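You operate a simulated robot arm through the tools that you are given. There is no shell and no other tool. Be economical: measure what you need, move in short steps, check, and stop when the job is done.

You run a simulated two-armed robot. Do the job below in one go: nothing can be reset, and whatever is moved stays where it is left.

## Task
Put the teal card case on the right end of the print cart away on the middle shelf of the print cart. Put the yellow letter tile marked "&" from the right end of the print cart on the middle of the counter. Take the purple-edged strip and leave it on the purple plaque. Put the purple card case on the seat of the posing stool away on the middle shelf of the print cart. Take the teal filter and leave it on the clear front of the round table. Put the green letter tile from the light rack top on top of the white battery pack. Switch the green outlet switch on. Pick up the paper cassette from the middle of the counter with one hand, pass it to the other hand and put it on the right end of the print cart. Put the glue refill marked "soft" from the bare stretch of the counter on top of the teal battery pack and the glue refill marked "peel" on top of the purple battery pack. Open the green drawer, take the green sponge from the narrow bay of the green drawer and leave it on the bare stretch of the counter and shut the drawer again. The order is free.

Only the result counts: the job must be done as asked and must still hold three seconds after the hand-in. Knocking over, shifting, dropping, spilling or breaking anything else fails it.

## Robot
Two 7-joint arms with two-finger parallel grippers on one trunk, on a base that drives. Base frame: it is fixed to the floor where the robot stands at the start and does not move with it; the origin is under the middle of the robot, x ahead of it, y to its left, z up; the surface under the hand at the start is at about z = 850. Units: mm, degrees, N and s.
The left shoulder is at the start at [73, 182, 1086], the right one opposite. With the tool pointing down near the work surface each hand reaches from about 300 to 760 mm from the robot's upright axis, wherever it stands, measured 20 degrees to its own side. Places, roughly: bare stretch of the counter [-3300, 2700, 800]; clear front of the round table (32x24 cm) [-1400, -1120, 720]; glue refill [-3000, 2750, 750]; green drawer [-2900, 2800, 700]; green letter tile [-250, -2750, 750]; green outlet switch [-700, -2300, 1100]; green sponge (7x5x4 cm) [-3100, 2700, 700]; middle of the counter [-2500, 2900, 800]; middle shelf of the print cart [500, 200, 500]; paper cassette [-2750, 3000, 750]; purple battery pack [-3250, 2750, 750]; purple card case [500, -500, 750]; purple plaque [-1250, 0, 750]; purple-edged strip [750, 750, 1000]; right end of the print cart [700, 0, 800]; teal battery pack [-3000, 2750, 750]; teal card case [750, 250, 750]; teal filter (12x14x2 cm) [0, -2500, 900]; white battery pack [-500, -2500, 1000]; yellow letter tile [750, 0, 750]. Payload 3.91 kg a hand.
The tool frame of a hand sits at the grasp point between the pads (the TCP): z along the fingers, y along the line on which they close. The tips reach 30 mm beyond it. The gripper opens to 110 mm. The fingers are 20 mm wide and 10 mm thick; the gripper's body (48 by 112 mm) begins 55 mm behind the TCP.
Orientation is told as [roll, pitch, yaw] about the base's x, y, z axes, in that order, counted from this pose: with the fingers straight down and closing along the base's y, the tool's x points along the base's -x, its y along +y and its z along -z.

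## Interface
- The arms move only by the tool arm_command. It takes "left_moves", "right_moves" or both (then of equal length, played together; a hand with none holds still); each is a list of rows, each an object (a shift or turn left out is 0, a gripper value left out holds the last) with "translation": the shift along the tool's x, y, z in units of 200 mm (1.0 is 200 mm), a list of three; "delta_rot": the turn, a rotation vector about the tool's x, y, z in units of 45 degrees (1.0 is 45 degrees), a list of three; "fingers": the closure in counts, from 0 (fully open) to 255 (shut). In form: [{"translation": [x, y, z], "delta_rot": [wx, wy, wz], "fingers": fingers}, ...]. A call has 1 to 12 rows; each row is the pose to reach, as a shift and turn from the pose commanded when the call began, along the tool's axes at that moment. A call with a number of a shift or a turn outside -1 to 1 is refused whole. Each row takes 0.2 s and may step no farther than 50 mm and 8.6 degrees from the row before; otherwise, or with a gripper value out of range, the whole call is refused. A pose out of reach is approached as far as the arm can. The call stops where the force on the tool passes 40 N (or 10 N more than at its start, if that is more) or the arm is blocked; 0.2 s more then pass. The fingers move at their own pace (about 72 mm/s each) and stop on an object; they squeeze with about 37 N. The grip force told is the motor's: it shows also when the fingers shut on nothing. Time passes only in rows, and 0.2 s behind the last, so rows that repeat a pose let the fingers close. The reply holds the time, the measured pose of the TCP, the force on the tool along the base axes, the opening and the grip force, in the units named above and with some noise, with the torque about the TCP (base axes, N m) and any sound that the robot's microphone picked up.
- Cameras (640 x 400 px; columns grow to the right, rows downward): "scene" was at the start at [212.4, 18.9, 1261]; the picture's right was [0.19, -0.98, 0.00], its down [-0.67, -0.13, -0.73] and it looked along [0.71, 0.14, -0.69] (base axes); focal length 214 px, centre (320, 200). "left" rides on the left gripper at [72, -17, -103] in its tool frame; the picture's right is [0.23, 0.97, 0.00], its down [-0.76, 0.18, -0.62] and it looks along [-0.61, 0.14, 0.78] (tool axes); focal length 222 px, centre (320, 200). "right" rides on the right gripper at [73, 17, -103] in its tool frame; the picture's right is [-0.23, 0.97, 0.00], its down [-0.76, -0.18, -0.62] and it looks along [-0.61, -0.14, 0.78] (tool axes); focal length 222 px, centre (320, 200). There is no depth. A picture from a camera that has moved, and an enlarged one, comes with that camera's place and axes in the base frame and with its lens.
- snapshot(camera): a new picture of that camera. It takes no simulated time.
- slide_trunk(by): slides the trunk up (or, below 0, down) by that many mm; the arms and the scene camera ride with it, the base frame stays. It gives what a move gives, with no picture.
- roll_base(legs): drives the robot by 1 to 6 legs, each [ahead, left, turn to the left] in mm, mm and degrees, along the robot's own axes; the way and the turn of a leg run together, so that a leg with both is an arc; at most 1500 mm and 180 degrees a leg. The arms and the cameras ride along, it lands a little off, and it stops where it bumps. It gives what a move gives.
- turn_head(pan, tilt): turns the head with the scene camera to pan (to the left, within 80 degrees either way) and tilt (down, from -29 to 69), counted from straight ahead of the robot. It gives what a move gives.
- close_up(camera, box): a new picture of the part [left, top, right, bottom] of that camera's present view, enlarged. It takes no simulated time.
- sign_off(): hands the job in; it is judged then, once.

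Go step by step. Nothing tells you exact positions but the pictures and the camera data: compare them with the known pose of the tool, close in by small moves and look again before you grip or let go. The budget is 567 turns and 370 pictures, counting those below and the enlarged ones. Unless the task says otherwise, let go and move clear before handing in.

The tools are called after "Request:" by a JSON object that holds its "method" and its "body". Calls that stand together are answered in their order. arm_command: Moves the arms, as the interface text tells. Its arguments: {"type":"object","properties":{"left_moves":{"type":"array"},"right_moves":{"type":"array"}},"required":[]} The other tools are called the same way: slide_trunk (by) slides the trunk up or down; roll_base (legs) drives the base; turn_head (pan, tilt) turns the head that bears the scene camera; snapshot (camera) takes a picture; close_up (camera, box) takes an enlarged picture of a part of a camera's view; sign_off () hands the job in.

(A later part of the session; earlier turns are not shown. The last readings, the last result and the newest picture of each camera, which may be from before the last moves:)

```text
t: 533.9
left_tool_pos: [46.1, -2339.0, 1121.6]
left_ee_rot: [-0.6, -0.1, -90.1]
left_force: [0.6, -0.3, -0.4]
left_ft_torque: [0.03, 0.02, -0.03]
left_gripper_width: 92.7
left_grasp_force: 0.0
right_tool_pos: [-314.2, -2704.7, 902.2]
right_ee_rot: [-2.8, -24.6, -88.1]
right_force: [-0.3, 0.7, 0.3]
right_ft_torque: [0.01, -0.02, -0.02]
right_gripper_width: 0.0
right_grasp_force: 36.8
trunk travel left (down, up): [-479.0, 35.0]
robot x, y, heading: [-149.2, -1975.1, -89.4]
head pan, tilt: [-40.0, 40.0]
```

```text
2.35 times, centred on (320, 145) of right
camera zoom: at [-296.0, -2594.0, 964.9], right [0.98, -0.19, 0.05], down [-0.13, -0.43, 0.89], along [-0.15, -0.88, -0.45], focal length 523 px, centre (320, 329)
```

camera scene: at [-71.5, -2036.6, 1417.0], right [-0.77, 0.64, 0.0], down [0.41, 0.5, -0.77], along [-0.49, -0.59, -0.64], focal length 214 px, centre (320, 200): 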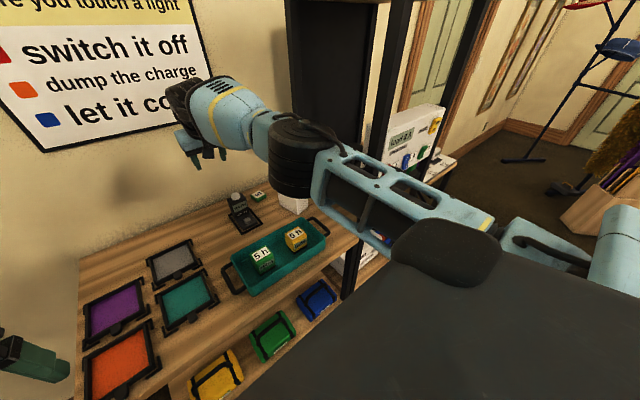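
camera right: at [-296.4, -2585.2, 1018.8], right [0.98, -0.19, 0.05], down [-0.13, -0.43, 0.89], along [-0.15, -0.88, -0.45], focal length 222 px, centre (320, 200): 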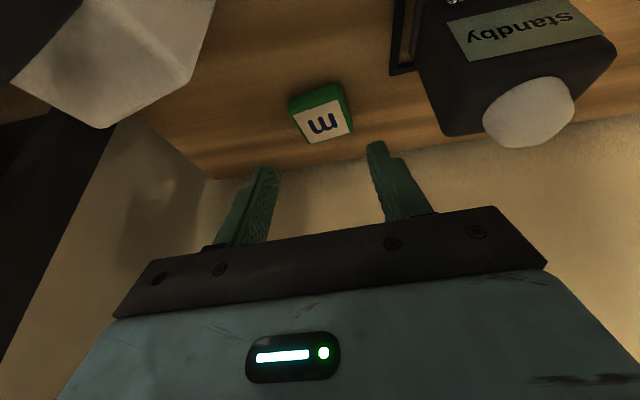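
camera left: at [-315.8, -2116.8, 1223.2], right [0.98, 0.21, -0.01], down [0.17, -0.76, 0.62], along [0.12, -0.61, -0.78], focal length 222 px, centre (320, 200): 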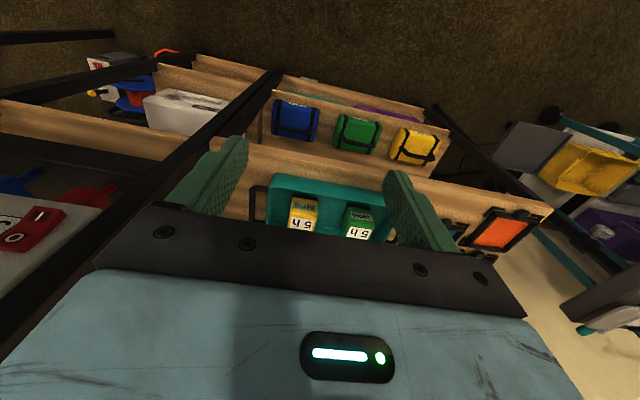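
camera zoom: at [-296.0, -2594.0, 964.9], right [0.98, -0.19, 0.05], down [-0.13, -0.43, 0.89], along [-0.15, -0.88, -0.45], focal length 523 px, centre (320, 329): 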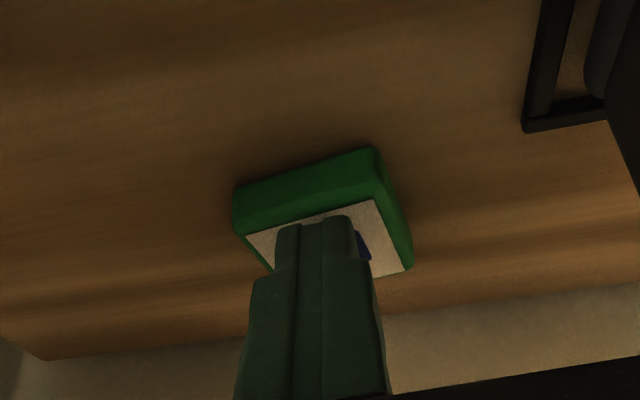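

The tile top is lower than I judged. I reopen, go forward 20 mm and about 22 mm lower.

Request:
{"method": "arm_command", "body": {"right_moves": [{"translation": [0.0, 0, -0.05], "fingers": 105}, {"translation": [0.0, 0, -0.05], "fingers": 105}, {"translation": [0.0, 0, -0.05], "fingers": 105}]}}

Request:
{"method": "roll_base", "body": {"legs": [[21, 0, 0]]}}

Request:
{"method": "arm_command", "body": {"right_moves": [{"translation": [0.02, 0, 0.07]}, {"translation": [0.035, 0, 0.12]}]}}

Request:
{"method": "close_up", "body": {"camera": "right", "box": [200, 60, 440, 230]}}

```text
t: 534.7
left_tool_pos: [43.0, -2338.8, 1121.1]
left_ee_rot: [-0.6, -0.1, -90.2]
left_force: [0.3, -0.6, -0.8]
left_ft_torque: [-0.01, 0.01, 0.03]
left_gripper_width: 93.0
left_grasp_force: 0.1
right_tool_pos: [-314.1, -2700.3, 911.1]
right_ee_rot: [-2.9, -24.7, -88.1]
right_force: [-0.9, 0.4, -1.1]
right_ft_torque: [0.01, 0.02, -0.03]
right_gripper_width: 64.7
right_grasp_force: 0.0
trunk travel left (down, up): [-479.0, 35.0]
robot x, y, heading: [-151.5, -1974.0, -89.9]
head pan, tilt: [-40.0, 40.0]
```

```text
t: 535.5
left_tool_pos: [44.4, -2358.0, 1122.6]
left_ee_rot: [-0.6, -0.2, -90.1]
left_force: [0.6, -0.3, 0.7]
left_ft_torque: [0.0, -0.01, 0.01]
left_gripper_width: 92.7
left_grasp_force: 0.1
right_tool_pos: [-313.1, -2719.3, 912.6]
right_ee_rot: [-2.9, -24.9, -88.1]
right_force: [0.3, 0.3, -0.5]
right_ft_torque: [-0.03, 0.02, 0.0]
right_gripper_width: 64.7
right_grasp_force: 0.1
trunk travel left (down, up): [-479.0, 35.0]
robot x, y, heading: [-147.8, -2000.2, -89.6]
head pan, tilt: [-40.0, 40.0]
```

```text
t: 536.1
left_tool_pos: [44.3, -2360.1, 1121.5]
left_ee_rot: [-0.5, -0.2, -90.2]
left_force: [-0.2, 0.3, -0.2]
left_ft_torque: [0.01, -0.02, 0.0]
left_gripper_width: 92.7
left_grasp_force: 0.1
right_tool_pos: [-316.8, -2719.9, 884.1]
right_ee_rot: [-2.7, -24.7, -88.0]
right_force: [-0.5, -0.4, 0.3]
right_ft_torque: [-0.01, -0.01, -0.02]
right_gripper_width: 64.7
right_grasp_force: 0.0
right hand out of reach, approached as far as the arm can: row 2
trunk travel left (down, up): [-479.0, 35.0]
robot x, y, heading: [-149.5, -1995.3, -89.6]
head pan, tilt: [-40.0, 40.0]
```

```text
2.35 times, centred on (320, 145) of right
camera zoom: at [-298.1, -2609.2, 946.6], right [0.98, -0.19, 0.05], down [-0.13, -0.43, 0.89], along [-0.15, -0.88, -0.45], focal length 523 px, centre (320, 329)
```

zoom: 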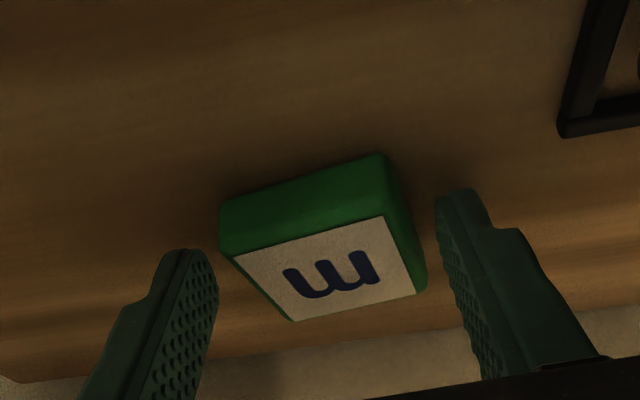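

Request:
{"method": "arm_command", "body": {"right_moves": [{"translation": [0, 0.01, 0], "fingers": 255}, {"translation": [0, 0.01, 0], "fingers": 255}, {"translation": [0, 0.01, 0], "fingers": 255}, {"translation": [0, 0.01, 0], "fingers": 255}]}}

Request:
{"method": "close_up", "body": {"camera": "right", "box": [200, 60, 440, 230]}}

```text
t: 537.1
left_tool_pos: [43.7, -2358.9, 1120.6]
left_ee_rot: [-0.6, -0.1, -90.1]
left_force: [1.0, -0.2, 0.1]
left_ft_torque: [0.0, 0.01, 0.0]
left_gripper_width: 93.0
left_grasp_force: 0.1
right_tool_pos: [-314.2, -2718.4, 884.9]
right_ee_rot: [-2.7, -24.6, -88.0]
right_force: [-0.5, -0.5, 0.1]
right_ft_torque: [0.04, -0.01, -0.03]
right_gripper_width: 46.9
right_grasp_force: 37.4
trunk travel left (down, up): [-479.0, 35.0]
robot x, y, heading: [-152.9, -1992.9, -89.5]
head pan, tilt: [-40.0, 40.0]
```

```text
2.35 times, centred on (320, 145) of right
camera zoom: at [-295.6, -2608.7, 947.0], right [0.98, -0.19, 0.05], down [-0.13, -0.43, 0.89], along [-0.15, -0.88, -0.45], focal length 523 px, centre (320, 329)
```

zoom: 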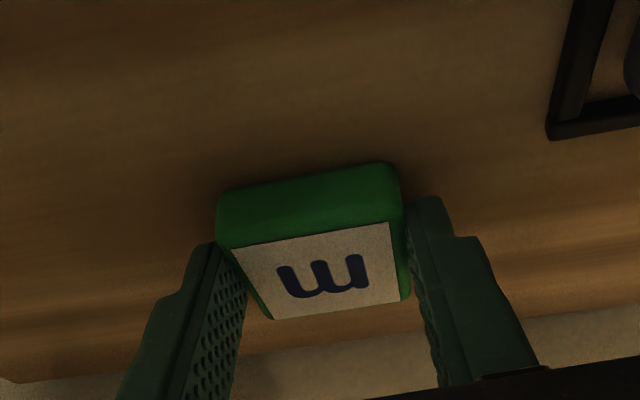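

Gripped. Lift.

Request:
{"method": "arm_command", "body": {"right_moves": [{"translation": [-0.04, 0, -0.1]}, {"translation": [-0.12, 0, -0.28]}, {"translation": [-0.2, 0, -0.46]}, {"translation": [-0.25, 0, -0.58]}]}}

Request:
{"method": "snapshot", "body": {"camera": "right"}}

Request:
{"method": "snapshot", "body": {"camera": "scene"}}

```text
t: 538.1
left_tool_pos: [46.1, -2359.7, 1121.5]
left_ee_rot: [-0.7, -0.1, -90.2]
left_force: [0.2, 0.7, 0.4]
left_ft_torque: [-0.02, 0.01, 0.02]
left_gripper_width: 92.6
left_grasp_force: 0.1
right_tool_pos: [-308.0, -2715.2, 1011.9]
right_ee_rot: [-2.8, -24.8, -88.1]
right_force: [-0.4, 1.1, -0.2]
right_ft_torque: [0.01, 0.01, -0.01]
right_gripper_width: 47.1
right_grasp_force: 37.2
trunk travel left (down, up): [-479.0, 35.0]
robot x, y, heading: [-149.7, -1994.1, -89.4]
head pan, tilt: [-40.0, 40.0]
```

```text
74 pictures are left
camera right: at [-289.5, -2605.6, 1074.1], right [0.98, -0.19, 0.05], down [-0.13, -0.43, 0.89], along [-0.15, -0.88, -0.45], focal length 222 px, centre (320, 200)
```

right: 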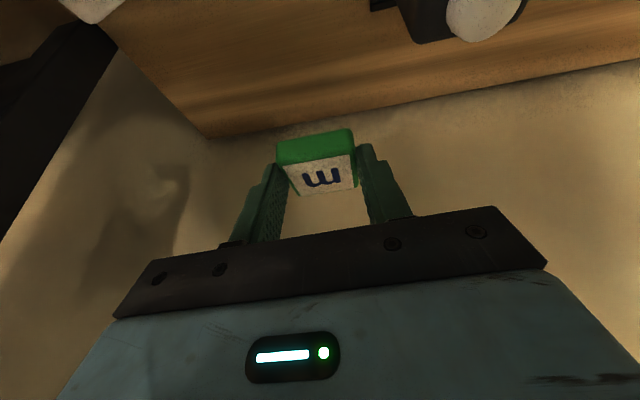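

```text
73 pictures are left
camera scene: at [-203.0, -2113.5, 1417.1], right [-0.77, 0.64, 0.0], down [0.41, 0.5, -0.77], along [-0.49, -0.59, -0.64], focal length 214 px, centre (320, 200)
```

scene: 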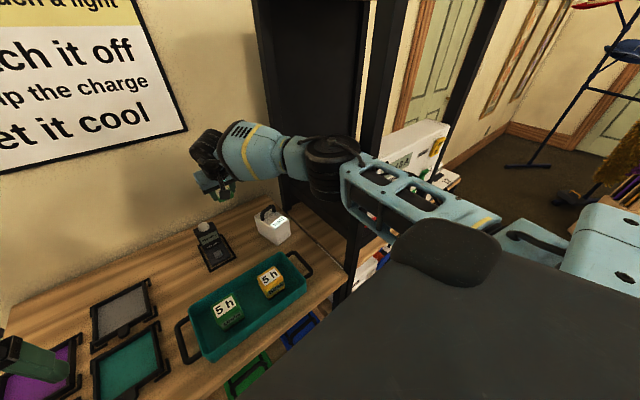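

Request:
{"method": "close_up", "body": {"camera": "scene", "box": [220, 180, 330, 260]}}

```text
5.00 times, centred on (275, 220) of scene
camera zoom: at [-203.0, -2113.5, 1417.1], right [-0.77, 0.64, 0.0], down [0.41, 0.5, -0.77], along [-0.49, -0.59, -0.64], focal length 1072 px, centre (545, 100)
```

zoom: 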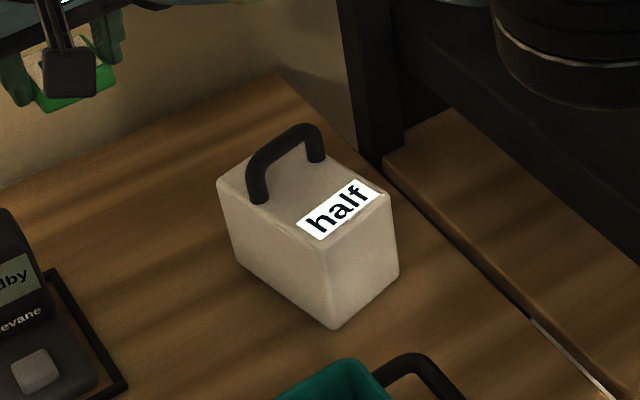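

I retreat straight back with the arm extended, then move the hand sideways over the pack (top ≈ 928, target [-407,-2573]).

Request:
{"method": "roll_base", "body": {"legs": [[-145, 0, 0]]}}

Request:
{"method": "arm_command", "body": {"right_moves": [{"translation": [0, -0.2, 0]}, {"translation": [0, -0.4, 0]}, {"translation": [0, -0.5, 0]}]}}

Request:
{"method": "snapshot", "body": {"camera": "right"}}

Request:
{"method": "snapshot", "body": {"camera": "scene"}}

```text
t: 539.5
left_tool_pos: [43.9, -2217.2, 1120.4]
left_ee_rot: [-0.6, 0.0, -90.0]
left_force: [0.5, 0.3, 0.3]
left_ft_torque: [-0.04, -0.01, -0.01]
left_gripper_width: 92.6
left_grasp_force: 0.1
right_tool_pos: [-309.4, -2573.4, 1010.5]
right_ee_rot: [-2.9, -24.7, -88.1]
right_force: [0.4, -0.6, 0.5]
right_ft_torque: [0.01, -0.01, 0.02]
right_gripper_width: 46.8
right_grasp_force: 37.2
trunk travel left (down, up): [-479.0, 35.0]
robot x, y, heading: [-150.0, -1847.8, -89.6]
head pan, tilt: [-40.0, 40.0]
```

```text
t: 540.5
left_tool_pos: [58.8, -2212.8, 1121.8]
left_ee_rot: [-1.0, -0.5, -89.4]
left_force: [-0.8, 1.0, 1.3]
left_ft_torque: [-0.06, -0.06, -0.03]
left_gripper_width: 92.7
left_grasp_force: 0.0
right_tool_pos: [-347.7, -2573.3, 1016.2]
right_ee_rot: [-2.9, -24.6, -83.3]
right_force: [0.7, 1.1, 0.5]
right_ft_torque: [-0.03, 0.05, -0.01]
right_gripper_width: 46.8
right_grasp_force: 37.4
trunk travel left (down, up): [-479.0, 35.0]
robot x, y, heading: [-146.5, -1855.2, -88.7]
head pan, tilt: [-40.0, 40.0]
stopped in row 3 (right hand): the arm was blocked; the commanded pose is now the measured one
```

```text
71 pictures are left
camera right: at [-339.2, -2462.0, 1078.0], right [0.99, -0.11, 0.05], down [-0.09, -0.45, 0.89], along [-0.08, -0.89, -0.45], focal length 222 px, centre (320, 200)
```

right: 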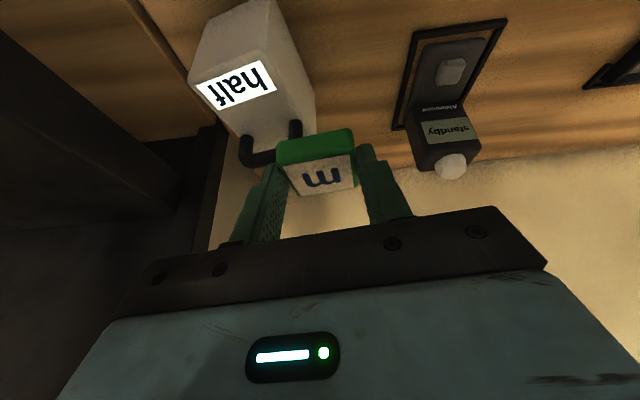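

```text
70 pictures are left
camera scene: at [-190.1, -1969.7, 1418.1], right [-0.78, 0.63, 0.01], down [0.4, 0.5, -0.77], along [-0.49, -0.6, -0.64], focal length 214 px, centre (320, 200)
```

scene: 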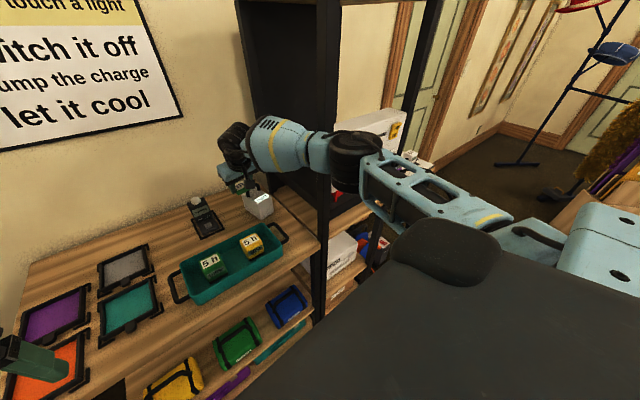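

The elbow meets the post again; I go back, shift the base left, and reach diagonally instead.

Request:
{"method": "arm_command", "body": {"right_moves": [{"translation": [-0.02, 0.15, -0.05]}, {"translation": [-0.05, 0.25, -0.12]}]}}

Request:
{"method": "roll_base", "body": {"legs": [[0, 150, -1]]}}

Request:
{"method": "arm_command", "body": {"right_moves": [{"translation": [0, -0.2, -0.05]}, {"translation": [0, -0.42, -0.08]}, {"translation": [0, -0.64, -0.08]}, {"translation": [0, -0.86, -0.08]}]}}

Request:
{"method": "snapshot", "body": {"camera": "right"}}

Request:
{"method": "snapshot", "body": {"camera": "scene"}}

```text
t: 541.1
left_tool_pos: [47.7, -2216.1, 1121.3]
left_ee_rot: [-0.7, -0.2, -89.7]
left_force: [0.6, -0.5, -0.3]
left_ft_torque: [0.04, 0.04, 0.01]
left_gripper_width: 92.8
left_grasp_force: 0.0
right_tool_pos: [-330.7, -2569.3, 1038.4]
right_ee_rot: [-2.6, -24.7, -85.8]
right_force: [-0.4, -0.6, -0.7]
right_ft_torque: [0.01, 0.0, 0.01]
right_gripper_width: 46.8
right_grasp_force: 36.6
trunk travel left (down, up): [-479.0, 35.0]
robot x, y, heading: [-148.3, -1849.9, -89.2]
head pan, tilt: [-40.0, 40.0]
```

```text
t: 543.0
left_tool_pos: [188.9, -2219.5, 1121.0]
left_ee_rot: [-0.6, -0.1, -90.8]
left_force: [-0.6, -0.5, -0.3]
left_ft_torque: [-0.01, -0.02, 0.01]
left_gripper_width: 92.8
left_grasp_force: 0.0
right_tool_pos: [-191.5, -2564.7, 1034.8]
right_ee_rot: [-2.7, -24.5, -86.5]
right_force: [-0.1, -0.3, -0.3]
right_ft_torque: [0.02, 0.0, -0.04]
right_gripper_width: 46.7
right_grasp_force: 37.2
trunk travel left (down, up): [-479.0, 35.0]
robot x, y, heading: [-1.8, -1848.8, -90.5]
head pan, tilt: [-40.0, 40.0]
```

```text
t: 544.0
left_tool_pos: [189.4, -2218.5, 1121.4]
left_ee_rot: [-0.5, -0.1, -90.8]
left_force: [-0.6, 0.1, 0.1]
left_ft_torque: [0.01, -0.01, 0.02]
left_gripper_width: 92.6
left_grasp_force: 0.1
right_tool_pos: [-364.3, -2566.1, 1055.7]
right_ee_rot: [-2.6, -24.5, -86.5]
right_force: [0.0, -0.1, -1.0]
right_ft_torque: [0.07, -0.01, -0.03]
right_gripper_width: 46.6
right_grasp_force: 37.2
trunk travel left (down, up): [-479.0, 35.0]
robot x, y, heading: [1.6, -1849.9, -90.3]
head pan, tilt: [-40.0, 40.0]
```

```text
69 pictures are left
camera right: at [-350.1, -2455.3, 1119.4], right [0.98, -0.17, 0.05], down [-0.12, -0.44, 0.89], along [-0.12, -0.88, -0.45], focal length 222 px, centre (320, 200)
```

right: 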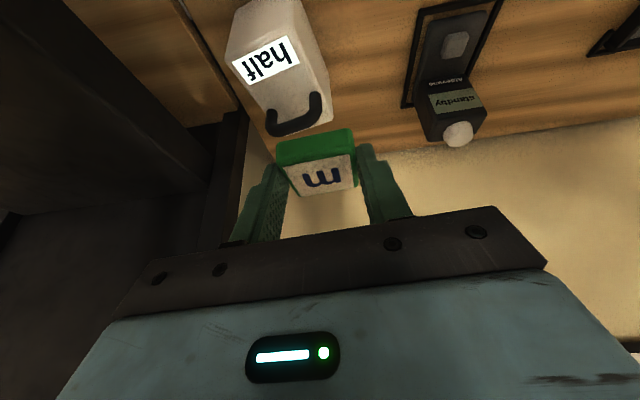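

```text
68 pictures are left
camera scene: at [-56.2, -1969.0, 1417.0], right [-0.76, 0.65, 0.0], down [0.42, 0.49, -0.77], along [-0.49, -0.58, -0.64], focal length 214 px, centre (320, 200)
```

scene: 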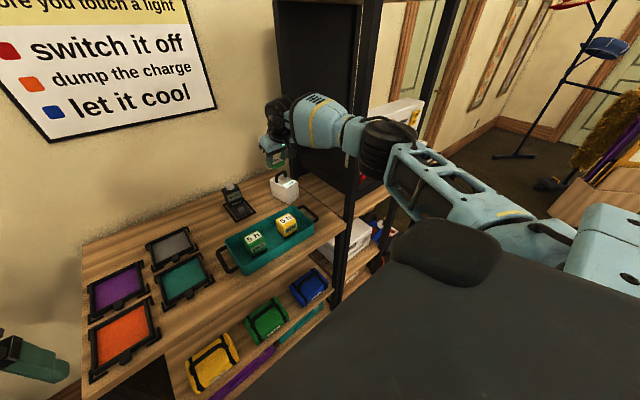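

Request:
{"method": "arm_command", "body": {"right_moves": [{"translation": [0.01, -0.19, 0]}, {"translation": [0.05, -0.19, 0.12]}, {"translation": [0.1, -0.19, 0.26]}]}}

Request:
{"method": "snapshot", "body": {"camera": "right"}}

Request:
{"method": "close_up", "body": {"camera": "scene", "box": [220, 130, 330, 210]}}

```text
t: 544.8
left_tool_pos: [190.6, -2219.0, 1121.7]
left_ee_rot: [-0.5, -0.1, -90.7]
left_force: [0.9, 0.3, 0.3]
left_ft_torque: [-0.03, 0.04, 0.02]
left_gripper_width: 92.4
left_grasp_force: 0.1
right_tool_pos: [-389.6, -2565.9, 1049.3]
right_ee_rot: [-2.6, -24.5, -86.6]
right_force: [0.2, -0.6, 0.0]
right_ft_torque: [-0.01, 0.01, -0.01]
right_gripper_width: 46.7
right_grasp_force: 36.9
right hand out of reach, approached as far as the arm can: row 1, 2, 3
trunk travel left (down, up): [-479.0, 35.0]
robot x, y, heading: [2.1, -1849.4, -90.0]
head pan, tilt: [-40.0, 40.0]
```

```text
67 pictures are left
camera right: at [-373.9, -2455.5, 1112.1], right [0.98, -0.17, 0.05], down [-0.12, -0.44, 0.89], along [-0.13, -0.88, -0.45], focal length 222 px, centre (320, 200)
```

right: 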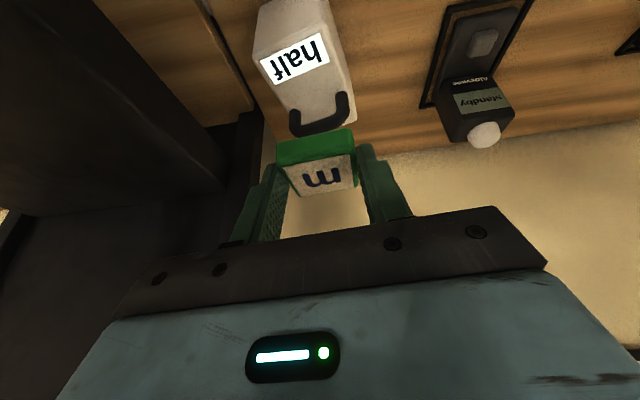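

```text
5.00 times, centred on (275, 170) of scene
camera zoom: at [-55.2, -1969.2, 1417.0], right [-0.76, 0.65, 0.0], down [0.42, 0.49, -0.77], along [-0.49, -0.58, -0.64], focal length 1072 px, centre (545, 350)
```

zoom: 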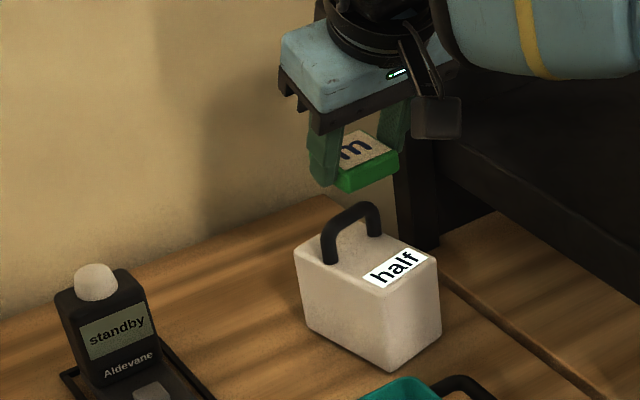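

Request:
{"method": "roll_base", "body": {"legs": [[45, -10, 0]]}}

Request:
{"method": "arm_command", "body": {"right_moves": [{"translation": [0.12, 0, -0.05]}, {"translation": [0.24, 0, -0.1]}, {"translation": [0.27, 0, 0.05]}, {"translation": [0.31, 0, 0.2]}]}}

Request:
{"method": "snapshot", "body": {"camera": "right"}}

Request:
{"method": "close_up", "body": {"camera": "scene", "box": [210, 120, 320, 200]}}

```text
t: 545.7
left_tool_pos: [180.5, -2262.4, 1120.0]
left_ee_rot: [-0.5, -0.3, -90.9]
left_force: [-0.9, -0.3, -0.1]
left_ft_torque: [0.0, -0.02, -0.02]
left_gripper_width: 92.4
left_grasp_force: 0.0
right_tool_pos: [-399.2, -2610.3, 1049.9]
right_ee_rot: [-2.7, -24.6, -86.6]
right_force: [0.4, -0.8, -0.8]
right_ft_torque: [0.02, -0.02, 0.0]
right_gripper_width: 46.5
right_grasp_force: 36.7
trunk travel left (down, up): [-479.0, 35.0]
robot x, y, heading: [-7.4, -1896.2, -90.2]
head pan, tilt: [-40.0, 40.0]
```

```text
t: 546.7
left_tool_pos: [182.1, -2259.4, 1124.3]
left_ee_rot: [-0.7, -0.5, -90.9]
left_force: [-0.1, -0.4, 0.5]
left_ft_torque: [-0.04, 0.02, 0.0]
left_gripper_width: 92.7
left_grasp_force: 0.0
right_tool_pos: [-401.2, -2570.9, 1000.2]
right_ee_rot: [-2.6, -25.7, -86.7]
right_force: [3.0, 2.4, 28.6]
right_ft_torque: [-0.75, -0.7, 0.02]
right_gripper_width: 47.5
right_grasp_force: 37.1
trunk travel left (down, up): [-479.0, 35.0]
robot x, y, heading: [-10.6, -1897.8, -90.3]
head pan, tilt: [-40.0, 40.0]
```

```text
65 pictures are left
camera right: at [-386.3, -2458.3, 1060.2], right [0.98, -0.17, 0.06], down [-0.13, -0.42, 0.9], along [-0.13, -0.89, -0.44], focal length 222 px, centre (320, 200)
```

right: 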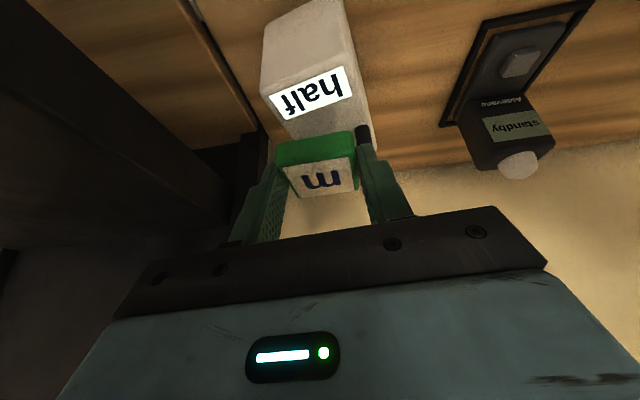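

```text
5.00 times, centred on (265, 160) of scene
camera zoom: at [-62.8, -2007.9, 1418.5], right [-0.76, 0.65, 0.0], down [0.41, 0.49, -0.77], along [-0.5, -0.59, -0.64], focal length 1072 px, centre (595, 400)
```

zoom: 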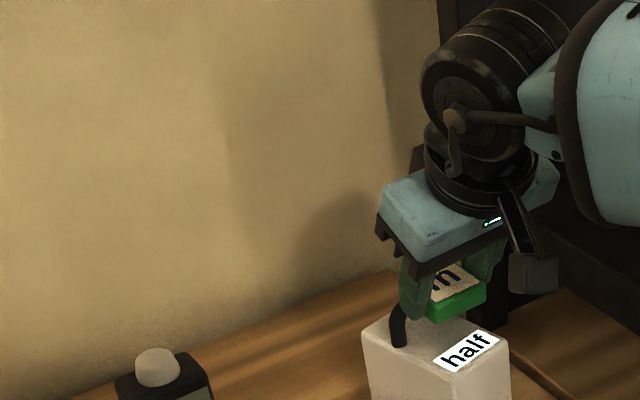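

It's resting on the handle; lift and come ~28 mm toward me.

Request:
{"method": "arm_command", "body": {"right_moves": [{"translation": [-0.03, 0, -0.07]}, {"translation": [0.1, 0.0, -0.13]}]}}

Request:
{"method": "snapshot", "body": {"camera": "right"}}

Request:
{"method": "close_up", "body": {"camera": "scene", "box": [230, 140, 340, 220]}}

```text
t: 547.3
left_tool_pos: [186.3, -2263.3, 1117.1]
left_ee_rot: [-0.8, 0.0, -90.7]
left_force: [-0.9, 0.6, 0.4]
left_ft_torque: [-0.06, -0.02, -0.03]
left_gripper_width: 92.7
left_grasp_force: 0.1
right_tool_pos: [-390.4, -2541.7, 1000.4]
right_ee_rot: [-3.1, -24.0, -85.6]
right_force: [-0.9, -0.2, -0.2]
right_ft_torque: [0.02, 0.02, 0.01]
right_gripper_width: 47.2
right_grasp_force: 37.3
trunk travel left (down, up): [-479.0, 35.0]
robot x, y, heading: [-9.7, -1898.6, -90.4]
head pan, tilt: [-40.0, 40.0]
```

```text
63 pictures are left
camera right: at [-376.3, -2431.8, 1063.5], right [0.99, -0.15, 0.05], down [-0.11, -0.45, 0.89], along [-0.12, -0.88, -0.46], focal length 222 px, centre (320, 200)
```

right: 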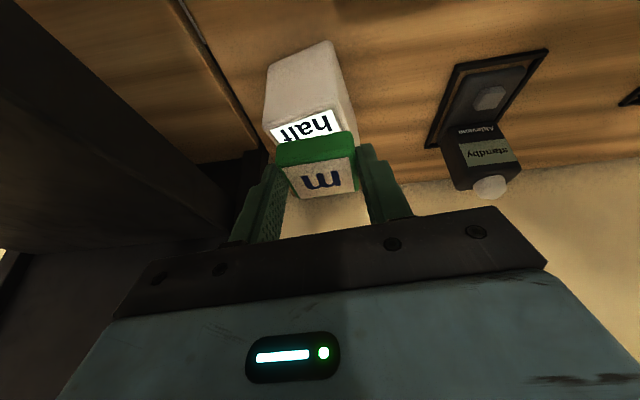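

```text
5.00 times, centred on (285, 180) of scene
camera zoom: at [-56.5, -2015.2, 1416.5], right [-0.76, 0.64, 0.0], down [0.41, 0.49, -0.77], along [-0.5, -0.59, -0.64], focal length 1072 px, centre (495, 300)
```

zoom: 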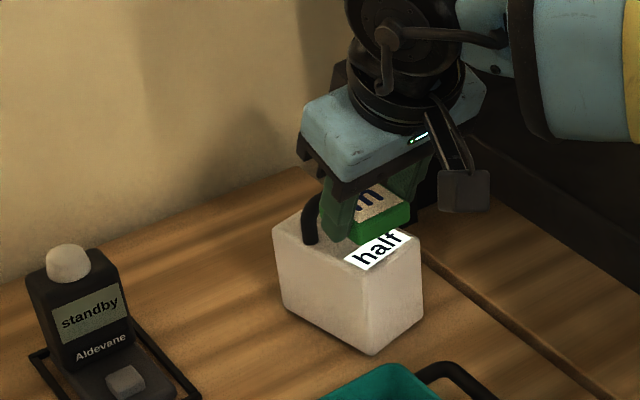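

Request:
{"method": "arm_command", "body": {"right_moves": [{"translation": [-0.04, -0.04, 0.03]}, {"translation": [-0.07, -0.07, 0.08]}, {"translation": [-0.06, -0.07, 0.13]}]}}

Request:
{"method": "snapshot", "body": {"camera": "right"}}

Request:
{"method": "close_up", "body": {"camera": "scene", "box": [230, 140, 340, 220]}}

```text
t: 548.1
left_tool_pos: [188.3, -2256.2, 1123.2]
left_ee_rot: [-1.2, -0.5, -91.0]
left_force: [-0.4, -0.6, -0.7]
left_ft_torque: [-0.04, -0.01, 0.03]
left_gripper_width: 92.7
left_grasp_force: 0.1
right_tool_pos: [-410.0, -2558.5, 994.7]
right_ee_rot: [-3.3, -25.1, -86.2]
right_force: [0.1, 0.2, -0.4]
right_ft_torque: [0.0, -0.04, -0.02]
right_gripper_width: 47.5
right_grasp_force: 37.1
trunk travel left (down, up): [-479.0, 35.0]
robot x, y, heading: [-9.9, -1893.9, -90.0]
head pan, tilt: [-40.0, 40.0]
```

```text
61 pictures are left
camera right: at [-394.0, -2447.8, 1056.9], right [0.98, -0.17, 0.05], down [-0.11, -0.43, 0.9], along [-0.13, -0.89, -0.44], focal length 222 px, centre (320, 200)
```

right: 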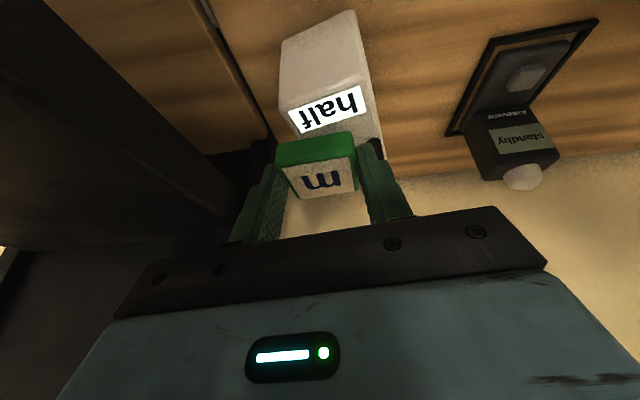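

```text
5.00 times, centred on (285, 180) of scene
camera zoom: at [-53.8, -2004.8, 1418.7], right [-0.76, 0.65, 0.0], down [0.41, 0.49, -0.77], along [-0.5, -0.59, -0.64], focal length 1072 px, centre (495, 300)
```

zoom: 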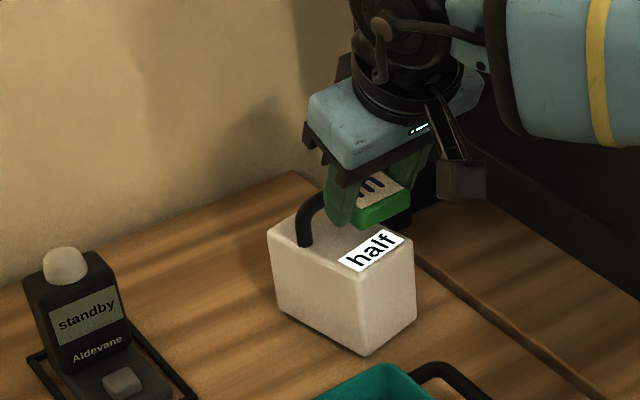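

Request:
{"method": "roll_base", "body": {"legs": [[-20, 15, 0.3]]}}

Request:
{"method": "arm_command", "body": {"right_moves": [{"translation": [-0.06, -0.02, 0.02]}, {"translation": [-0.1, -0.035, 0.05]}]}}

Request:
{"method": "close_up", "body": {"camera": "right", "box": [200, 0, 460, 220]}}

```text
t: 549.0
left_tool_pos: [197.9, -2242.7, 1120.7]
left_ee_rot: [-0.7, -0.2, -90.6]
left_force: [-0.6, -0.4, -0.8]
left_ft_torque: [0.02, 0.01, -0.01]
left_gripper_width: 92.6
left_grasp_force: 0.0
right_tool_pos: [-399.5, -2544.4, 983.8]
right_ee_rot: [-2.9, -24.4, -86.4]
right_force: [-2.2, -0.2, -0.4]
right_ft_torque: [0.03, -0.11, 0.06]
right_gripper_width: 47.1
right_grasp_force: 36.6
trunk travel left (down, up): [-479.0, 35.0]
robot x, y, heading: [0.8, -1876.3, -90.1]
head pan, tilt: [-40.0, 40.0]
```

```text
t: 549.5
left_tool_pos: [196.2, -2242.2, 1120.5]
left_ee_rot: [-0.6, -0.1, -90.6]
left_force: [0.3, -0.3, -0.4]
left_ft_torque: [0.02, 0.02, 0.0]
left_gripper_width: 92.6
left_grasp_force: 0.0
right_tool_pos: [-407.3, -2567.5, 983.3]
right_ee_rot: [-2.6, -24.5, -86.3]
right_force: [0.3, 0.2, -0.1]
right_ft_torque: [0.0, -0.02, 0.03]
right_gripper_width: 46.9
right_grasp_force: 36.9
trunk travel left (down, up): [-479.0, 35.0]
robot x, y, heading: [4.8, -1876.2, -90.1]
head pan, tilt: [-40.0, 40.0]
```

```text
1.82 times, centred on (330, 110) of right
camera zoom: at [-391.7, -2457.8, 1045.8], right [0.98, -0.17, 0.05], down [-0.12, -0.44, 0.89], along [-0.12, -0.88, -0.45], focal length 404 px, centre (302, 364)
```

zoom: 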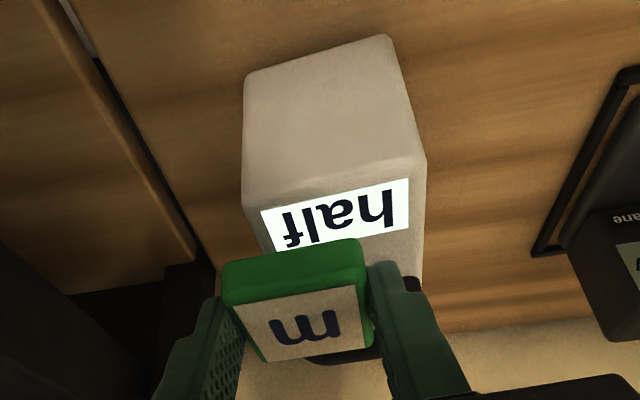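

Request:
{"method": "arm_command", "body": {"right_moves": [{"translation": [0.0, 0.055, 0.0]}, {"translation": [0.02, 0.055, 0.05]}]}}

Request:
{"method": "close_up", "body": {"camera": "right", "box": [200, 0, 460, 220]}}

```text
t: 550.1
left_tool_pos: [196.6, -2242.6, 1120.1]
left_ee_rot: [-0.6, -0.1, -90.6]
left_force: [0.1, 0.1, -0.2]
left_ft_torque: [0.02, -0.02, -0.01]
left_gripper_width: 92.6
left_grasp_force: 0.0
right_tool_pos: [-396.9, -2568.8, 973.0]
right_ee_rot: [-2.7, -24.5, -86.4]
right_force: [0.2, 1.0, 0.3]
right_ft_torque: [0.02, 0.0, -0.02]
right_gripper_width: 46.8
right_grasp_force: 37.0
trunk travel left (down, up): [-479.0, 35.0]
robot x, y, heading: [6.9, -1876.2, -90.1]
head pan, tilt: [-40.0, 40.0]
```

```text
1.82 times, centred on (330, 110) of right
camera zoom: at [-381.2, -2458.1, 1034.9], right [0.98, -0.16, 0.05], down [-0.12, -0.44, 0.89], along [-0.12, -0.88, -0.45], focal length 404 px, centre (302, 364)
```

zoom: 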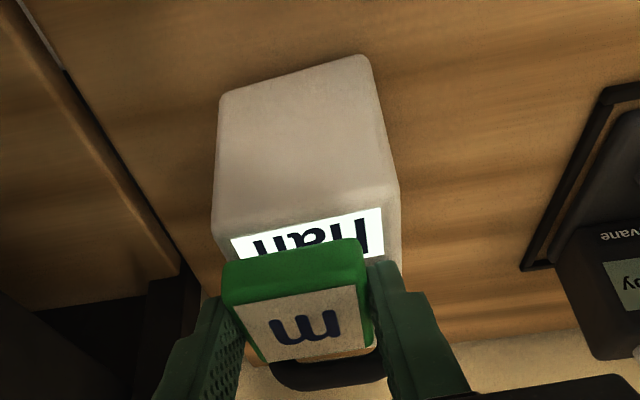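

Well aligned. Lower to contact.

Request:
{"method": "arm_command", "body": {"right_moves": [{"translation": [0.008, 0.01, 0.018]}, {"translation": [0.014, 0.01, 0.03]}, {"translation": [0.014, 0.01, 0.03]}]}}

Request:
{"method": "arm_command", "body": {"right_moves": [{"translation": [0.006, 0, 0.012]}, {"translation": [0.008, 0, 0.018]}, {"translation": [0.008, 0, 0.018]}]}}

Request:
{"method": "close_up", "body": {"camera": "right", "box": [200, 0, 460, 220]}}

```text
t: 551.0
left_tool_pos: [197.0, -2242.4, 1122.0]
left_ee_rot: [-0.6, -0.2, -90.6]
left_force: [0.0, 0.8, 0.8]
left_ft_torque: [0.0, 0.02, -0.01]
left_gripper_width: 92.6
left_grasp_force: 0.0
right_tool_pos: [-393.4, -2567.7, 968.5]
right_ee_rot: [-2.8, -24.8, -86.4]
right_force: [-1.3, -1.1, 6.5]
right_ft_torque: [0.06, -0.18, 0.03]
right_gripper_width: 46.7
right_grasp_force: 37.0
trunk travel left (down, up): [-479.0, 35.0]
robot x, y, heading: [7.4, -1876.2, -90.2]
head pan, tilt: [-40.0, 40.0]
```

```text
t: 551.8
left_tool_pos: [197.4, -2239.6, 1122.6]
left_ee_rot: [-0.6, -0.2, -90.7]
left_force: [0.2, 0.3, 0.0]
left_ft_torque: [0.0, 0.01, 0.0]
left_gripper_width: 92.6
left_grasp_force: 0.1
right_tool_pos: [-393.8, -2567.9, 966.7]
right_ee_rot: [-2.7, -25.1, -86.5]
right_force: [-2.1, -2.8, 27.1]
right_ft_torque: [0.06, -0.57, -0.05]
right_gripper_width: 46.9
right_grasp_force: 37.5
trunk travel left (down, up): [-479.0, 35.0]
robot x, y, heading: [7.1, -1877.2, -90.1]
head pan, tilt: [-40.0, 40.0]
```

```text
1.82 times, centred on (330, 110) of right
camera zoom: at [-378.9, -2456.9, 1029.5], right [0.98, -0.16, 0.05], down [-0.12, -0.43, 0.89], along [-0.12, -0.89, -0.45], focal length 404 px, centre (302, 364)
```

zoom: 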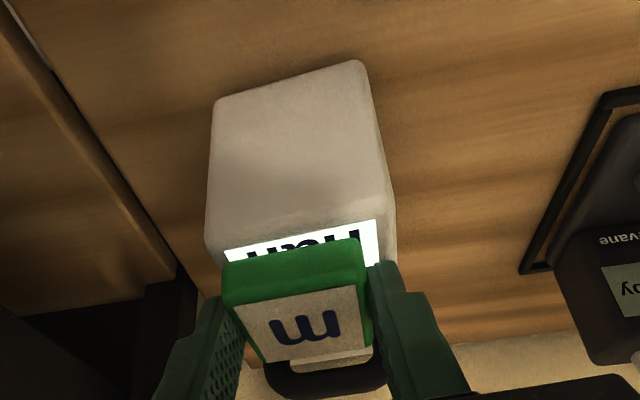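

Flat contact on the pack's top. Release and lift.

Request:
{"method": "arm_command", "body": {"right_moves": [{"translation": [-0.006, 0, -0.014]}, {"translation": [-0.006, 0, -0.014], "fingers": 112}, {"translation": [-0.006, 0, -0.014], "fingers": 112}, {"translation": [-0.006, 0, -0.014], "fingers": 112}]}}

Request:
{"method": "arm_command", "body": {"right_moves": [{"translation": [-0.04, 0, -0.1]}, {"translation": [-0.08, 0, -0.24]}, {"translation": [-0.12, 0, -0.4]}, {"translation": [0.0, 0.1, -0.55]}]}}

Request:
{"method": "snapshot", "body": {"camera": "right"}}

Request:
{"method": "close_up", "body": {"camera": "scene", "box": [220, 130, 330, 210]}}

```text
t: 552.8
left_tool_pos: [197.0, -2240.4, 1121.4]
left_ee_rot: [-0.6, -0.1, -90.6]
left_force: [0.3, 0.2, 0.0]
left_ft_torque: [0.02, 0.02, 0.0]
left_gripper_width: 92.8
left_grasp_force: 0.0
right_tool_pos: [-393.0, -2568.2, 967.1]
right_ee_rot: [-2.8, -24.8, -86.4]
right_force: [-1.8, -5.6, 22.3]
right_ft_torque: [-0.23, -0.59, -0.17]
right_gripper_width: 60.3
right_grasp_force: 0.0
trunk travel left (down, up): [-479.0, 35.0]
robot x, y, heading: [4.0, -1874.4, -89.8]
head pan, tilt: [-40.0, 40.0]
```

```text
t: 553.8
left_tool_pos: [197.0, -2239.4, 1122.6]
left_ee_rot: [-0.6, -0.2, -90.5]
left_force: [-0.4, 0.4, -0.6]
left_ft_torque: [-0.04, 0.0, -0.01]
left_gripper_width: 92.7
left_grasp_force: 0.0
right_tool_pos: [-373.0, -2520.4, 1065.8]
right_ee_rot: [-2.8, -24.6, -86.4]
right_force: [0.7, -0.2, -0.9]
right_ft_torque: [0.01, 0.01, 0.02]
right_gripper_width: 61.9
right_grasp_force: 0.1
trunk travel left (down, up): [-479.0, 35.0]
robot x, y, heading: [6.4, -1876.3, -90.0]
head pan, tilt: [-40.0, 40.0]
```

```text
56 pictures are left
camera right: at [-357.9, -2409.8, 1128.3], right [0.98, -0.16, 0.05], down [-0.12, -0.44, 0.89], along [-0.12, -0.88, -0.45], focal length 222 px, centre (320, 200)
```

right: 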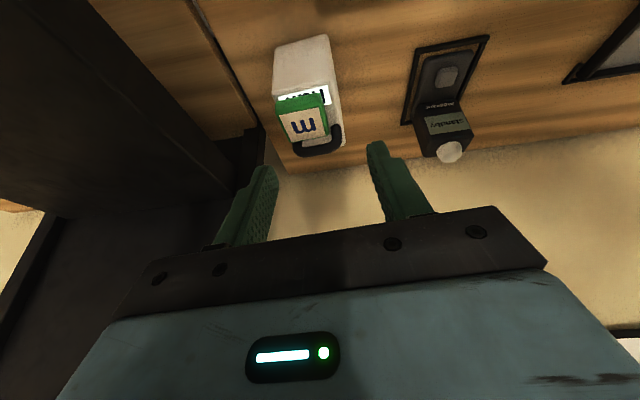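

```text
5.00 times, centred on (275, 170) of scene
camera zoom: at [-50.0, -1992.0, 1417.2], right [-0.77, 0.64, 0.0], down [0.41, 0.49, -0.77], along [-0.49, -0.59, -0.64], focal length 1072 px, centre (545, 350)
```

zoom: 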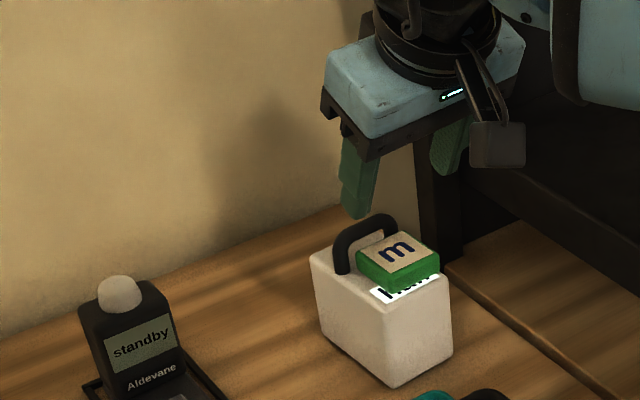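

The "m" tile sits on the white pack. Last item: the teal filter. I look at it closely.

Request:
{"method": "close_up", "body": {"camera": "scene", "box": [120, 210, 240, 300]}}

Request:
{"method": "snapshot", "body": {"camera": "left"}}

```text
4.44 times, centred on (180, 255) of scene
camera zoom: at [-50.0, -1992.0, 1417.2], right [-0.77, 0.64, 0.0], down [0.41, 0.49, -0.77], along [-0.49, -0.59, -0.64], focal length 953 px, centre (942, -44)
```

zoom: 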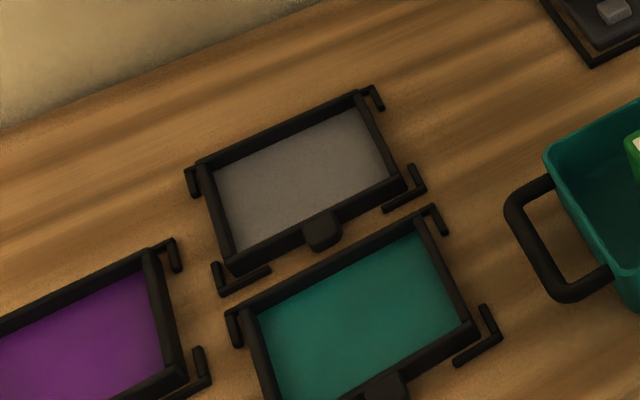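

```text
53 pictures are left
camera left: at [182.4, -2166.2, 1224.1], right [0.98, 0.22, -0.01], down [0.18, -0.76, 0.62], along [0.13, -0.61, -0.78], focal length 222 px, centre (320, 200)
```

left: 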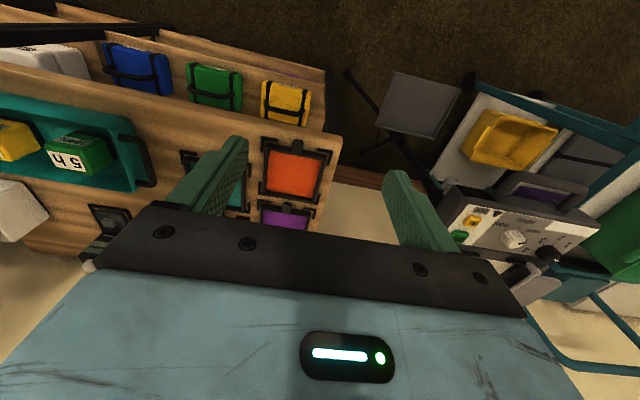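

Request:
{"method": "turn_head", "body": {"pan": 5, "tilt": 50}}

Request:
{"method": "snapshot", "body": {"camera": "scene"}}

Request:
{"method": "close_up", "body": {"camera": "scene", "box": [290, 150, 410, 235]}}

```text
t: 554.9
left_tool_pos: [195.9, -2241.4, 1122.5]
left_ee_rot: [-0.6, 0.0, -90.7]
left_force: [-1.0, 0.3, 0.6]
left_ft_torque: [0.02, 0.0, -0.03]
left_gripper_width: 92.7
left_grasp_force: 0.2
right_tool_pos: [-373.2, -2522.1, 1064.7]
right_ee_rot: [-2.8, -24.7, -86.4]
right_force: [0.6, -0.2, -0.5]
right_ft_torque: [-0.03, -0.01, -0.01]
right_gripper_width: 61.7
right_grasp_force: 0.1
trunk travel left (down, up): [-479.0, 35.0]
robot x, y, heading: [6.0, -1877.1, -90.3]
head pan, tilt: [5.0, 50.0]
```

```text
52 pictures are left
camera scene: at [11.5, -2005.3, 1402.9], right [-1.0, -0.09, 0.0], down [-0.07, 0.76, -0.64], along [0.06, -0.64, -0.77], focal length 214 px, centre (320, 200)
```

scene: 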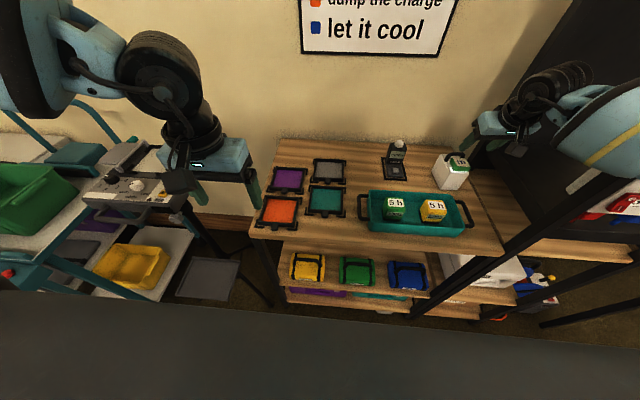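

```text
4.71 times, centred on (350, 192) of scene
camera zoom: at [11.5, -2005.3, 1402.9], right [-1.0, -0.09, 0.0], down [-0.07, 0.76, -0.64], along [0.06, -0.64, -0.77], focal length 1009 px, centre (179, 235)
```

zoom: 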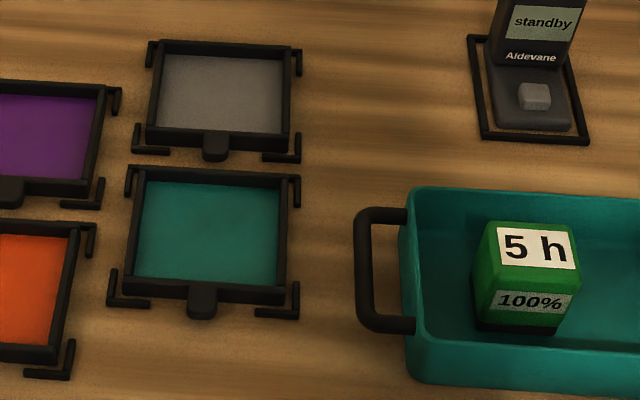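

The filter has a front tab (~20 mm wide) near [38,-2388] that I can grip. I retract the right hand, then line up the left.

Request:
{"method": "arm_command", "body": {"right_moves": [{"translation": [0.15, 0.1, -0.1]}, {"translation": [0.32, 0.2, -0.18], "delta_rot": [0, 0.14, 0]}, {"translation": [0.5, 0.3, -0.26], "delta_rot": [0, 0.28, 0]}, {"translation": [0.66, 0.4, -0.32], "delta_rot": [0, 0.42, 0]}, {"translation": [0.77, 0.5, -0.36], "delta_rot": [0.05, 0.55, 0]}]}}

Request:
{"method": "roll_base", "body": {"legs": [[0, -140, 0]]}}

Request:
{"method": "snapshot", "body": {"camera": "left"}}

```text
t: 556.1
left_tool_pos: [197.2, -2242.2, 1121.4]
left_ee_rot: [-0.7, -0.1, -90.6]
left_force: [-1.4, -0.2, 0.0]
left_ft_torque: [0.03, 0.03, 0.02]
left_gripper_width: 92.6
left_grasp_force: 0.0
right_tool_pos: [-276.7, -2347.0, 1060.8]
right_ee_rot: [-4.7, 0.4, -88.0]
right_force: [-0.8, -0.1, 1.2]
right_ft_torque: [-0.01, 0.02, -0.02]
right_gripper_width: 61.6
right_grasp_force: 0.1
trunk travel left (down, up): [-479.0, 35.0]
robot x, y, heading: [3.6, -1875.6, -90.2]
head pan, tilt: [5.0, 50.0]
```

```text
t: 557.7
left_tool_pos: [87.2, -2240.4, 1121.8]
left_ee_rot: [-0.7, -0.2, -90.6]
left_force: [0.5, 0.0, -0.3]
left_ft_torque: [0.03, -0.03, 0.02]
left_gripper_width: 92.5
left_grasp_force: 0.1
right_tool_pos: [-381.6, -2345.0, 1059.2]
right_ee_rot: [-4.5, 0.3, -86.9]
right_force: [-0.1, 0.5, -0.1]
right_ft_torque: [0.0, 0.0, -0.02]
right_gripper_width: 61.5
right_grasp_force: 0.1
trunk travel left (down, up): [-479.0, 35.0]
robot x, y, heading: [-104.6, -1876.0, -90.1]
head pan, tilt: [5.0, 50.0]
stopped in leg 1: the robot was blocked; the commanded pose is now the measured one
```

```text
50 pictures are left
camera left: at [73.7, -2167.2, 1223.8], right [0.98, 0.22, -0.01], down [0.18, -0.76, 0.62], along [0.13, -0.61, -0.78], focal length 222 px, centre (320, 200)
```

left: 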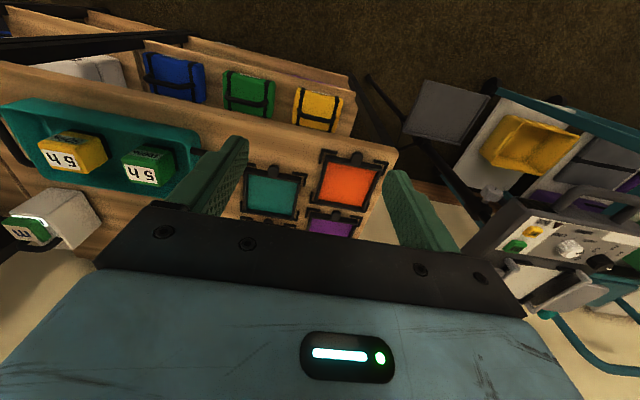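

Request:
{"method": "roll_base", "body": {"legs": [[0, 15, 0], [-110, 0, 0], [0, -60, 0]]}}

Request:
{"method": "arm_command", "body": {"left_moves": [{"translation": [-0.2, 0, 0.1], "fingers": 130}, {"translation": [-0.4, 0, 0.2]}, {"translation": [-0.6, 0, 0.3]}, {"translation": [-0.8, 0, 0.4]}, {"translation": [-0.95, 0, 0.55]}]}}

Request:
{"method": "snapshot", "body": {"camera": "left"}}

```text
t: 560.1
left_tool_pos: [42.9, -2132.1, 1120.4]
left_ee_rot: [-0.5, -0.1, -90.5]
left_force: [0.1, -0.1, 0.8]
left_ft_torque: [-0.03, -0.02, -0.02]
left_gripper_width: 92.5
left_grasp_force: 0.0
right_tool_pos: [-426.6, -2234.8, 1060.3]
right_ee_rot: [-4.6, 0.3, -87.0]
right_force: [-0.1, -0.6, -0.9]
right_ft_torque: [-0.04, 0.0, 0.01]
right_gripper_width: 61.8
right_grasp_force: 0.0
trunk travel left (down, up): [-479.0, 35.0]
robot x, y, heading: [-145.5, -1762.2, -89.8]
head pan, tilt: [5.0, 50.0]
```

```text
t: 561.3
left_tool_pos: [51.9, -2309.3, 1014.6]
left_ee_rot: [-0.5, -0.3, -90.5]
left_force: [0.9, 0.1, -0.2]
left_ft_torque: [0.02, 0.0, -0.01]
left_gripper_width: 54.0
left_grasp_force: 0.0
left hand out of reach, approached as far as the arm can: row 5
right_tool_pos: [-425.8, -2235.4, 1060.0]
right_ee_rot: [-4.6, 0.3, -86.9]
right_force: [0.0, -0.4, 0.1]
right_ft_torque: [-0.02, 0.01, 0.01]
right_gripper_width: 61.6
right_grasp_force: 0.0
trunk travel left (down, up): [-479.0, 35.0]
robot x, y, heading: [-144.3, -1762.5, -90.0]
head pan, tilt: [5.0, 50.0]
```

```text
49 pictures are left
camera left: at [38.6, -2235.4, 1117.7], right [0.98, 0.22, -0.01], down [0.18, -0.76, 0.63], along [0.13, -0.61, -0.78], focal length 222 px, centre (320, 200)
```

left: 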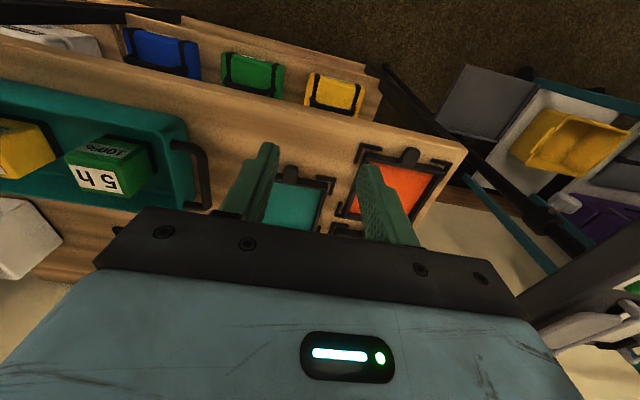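

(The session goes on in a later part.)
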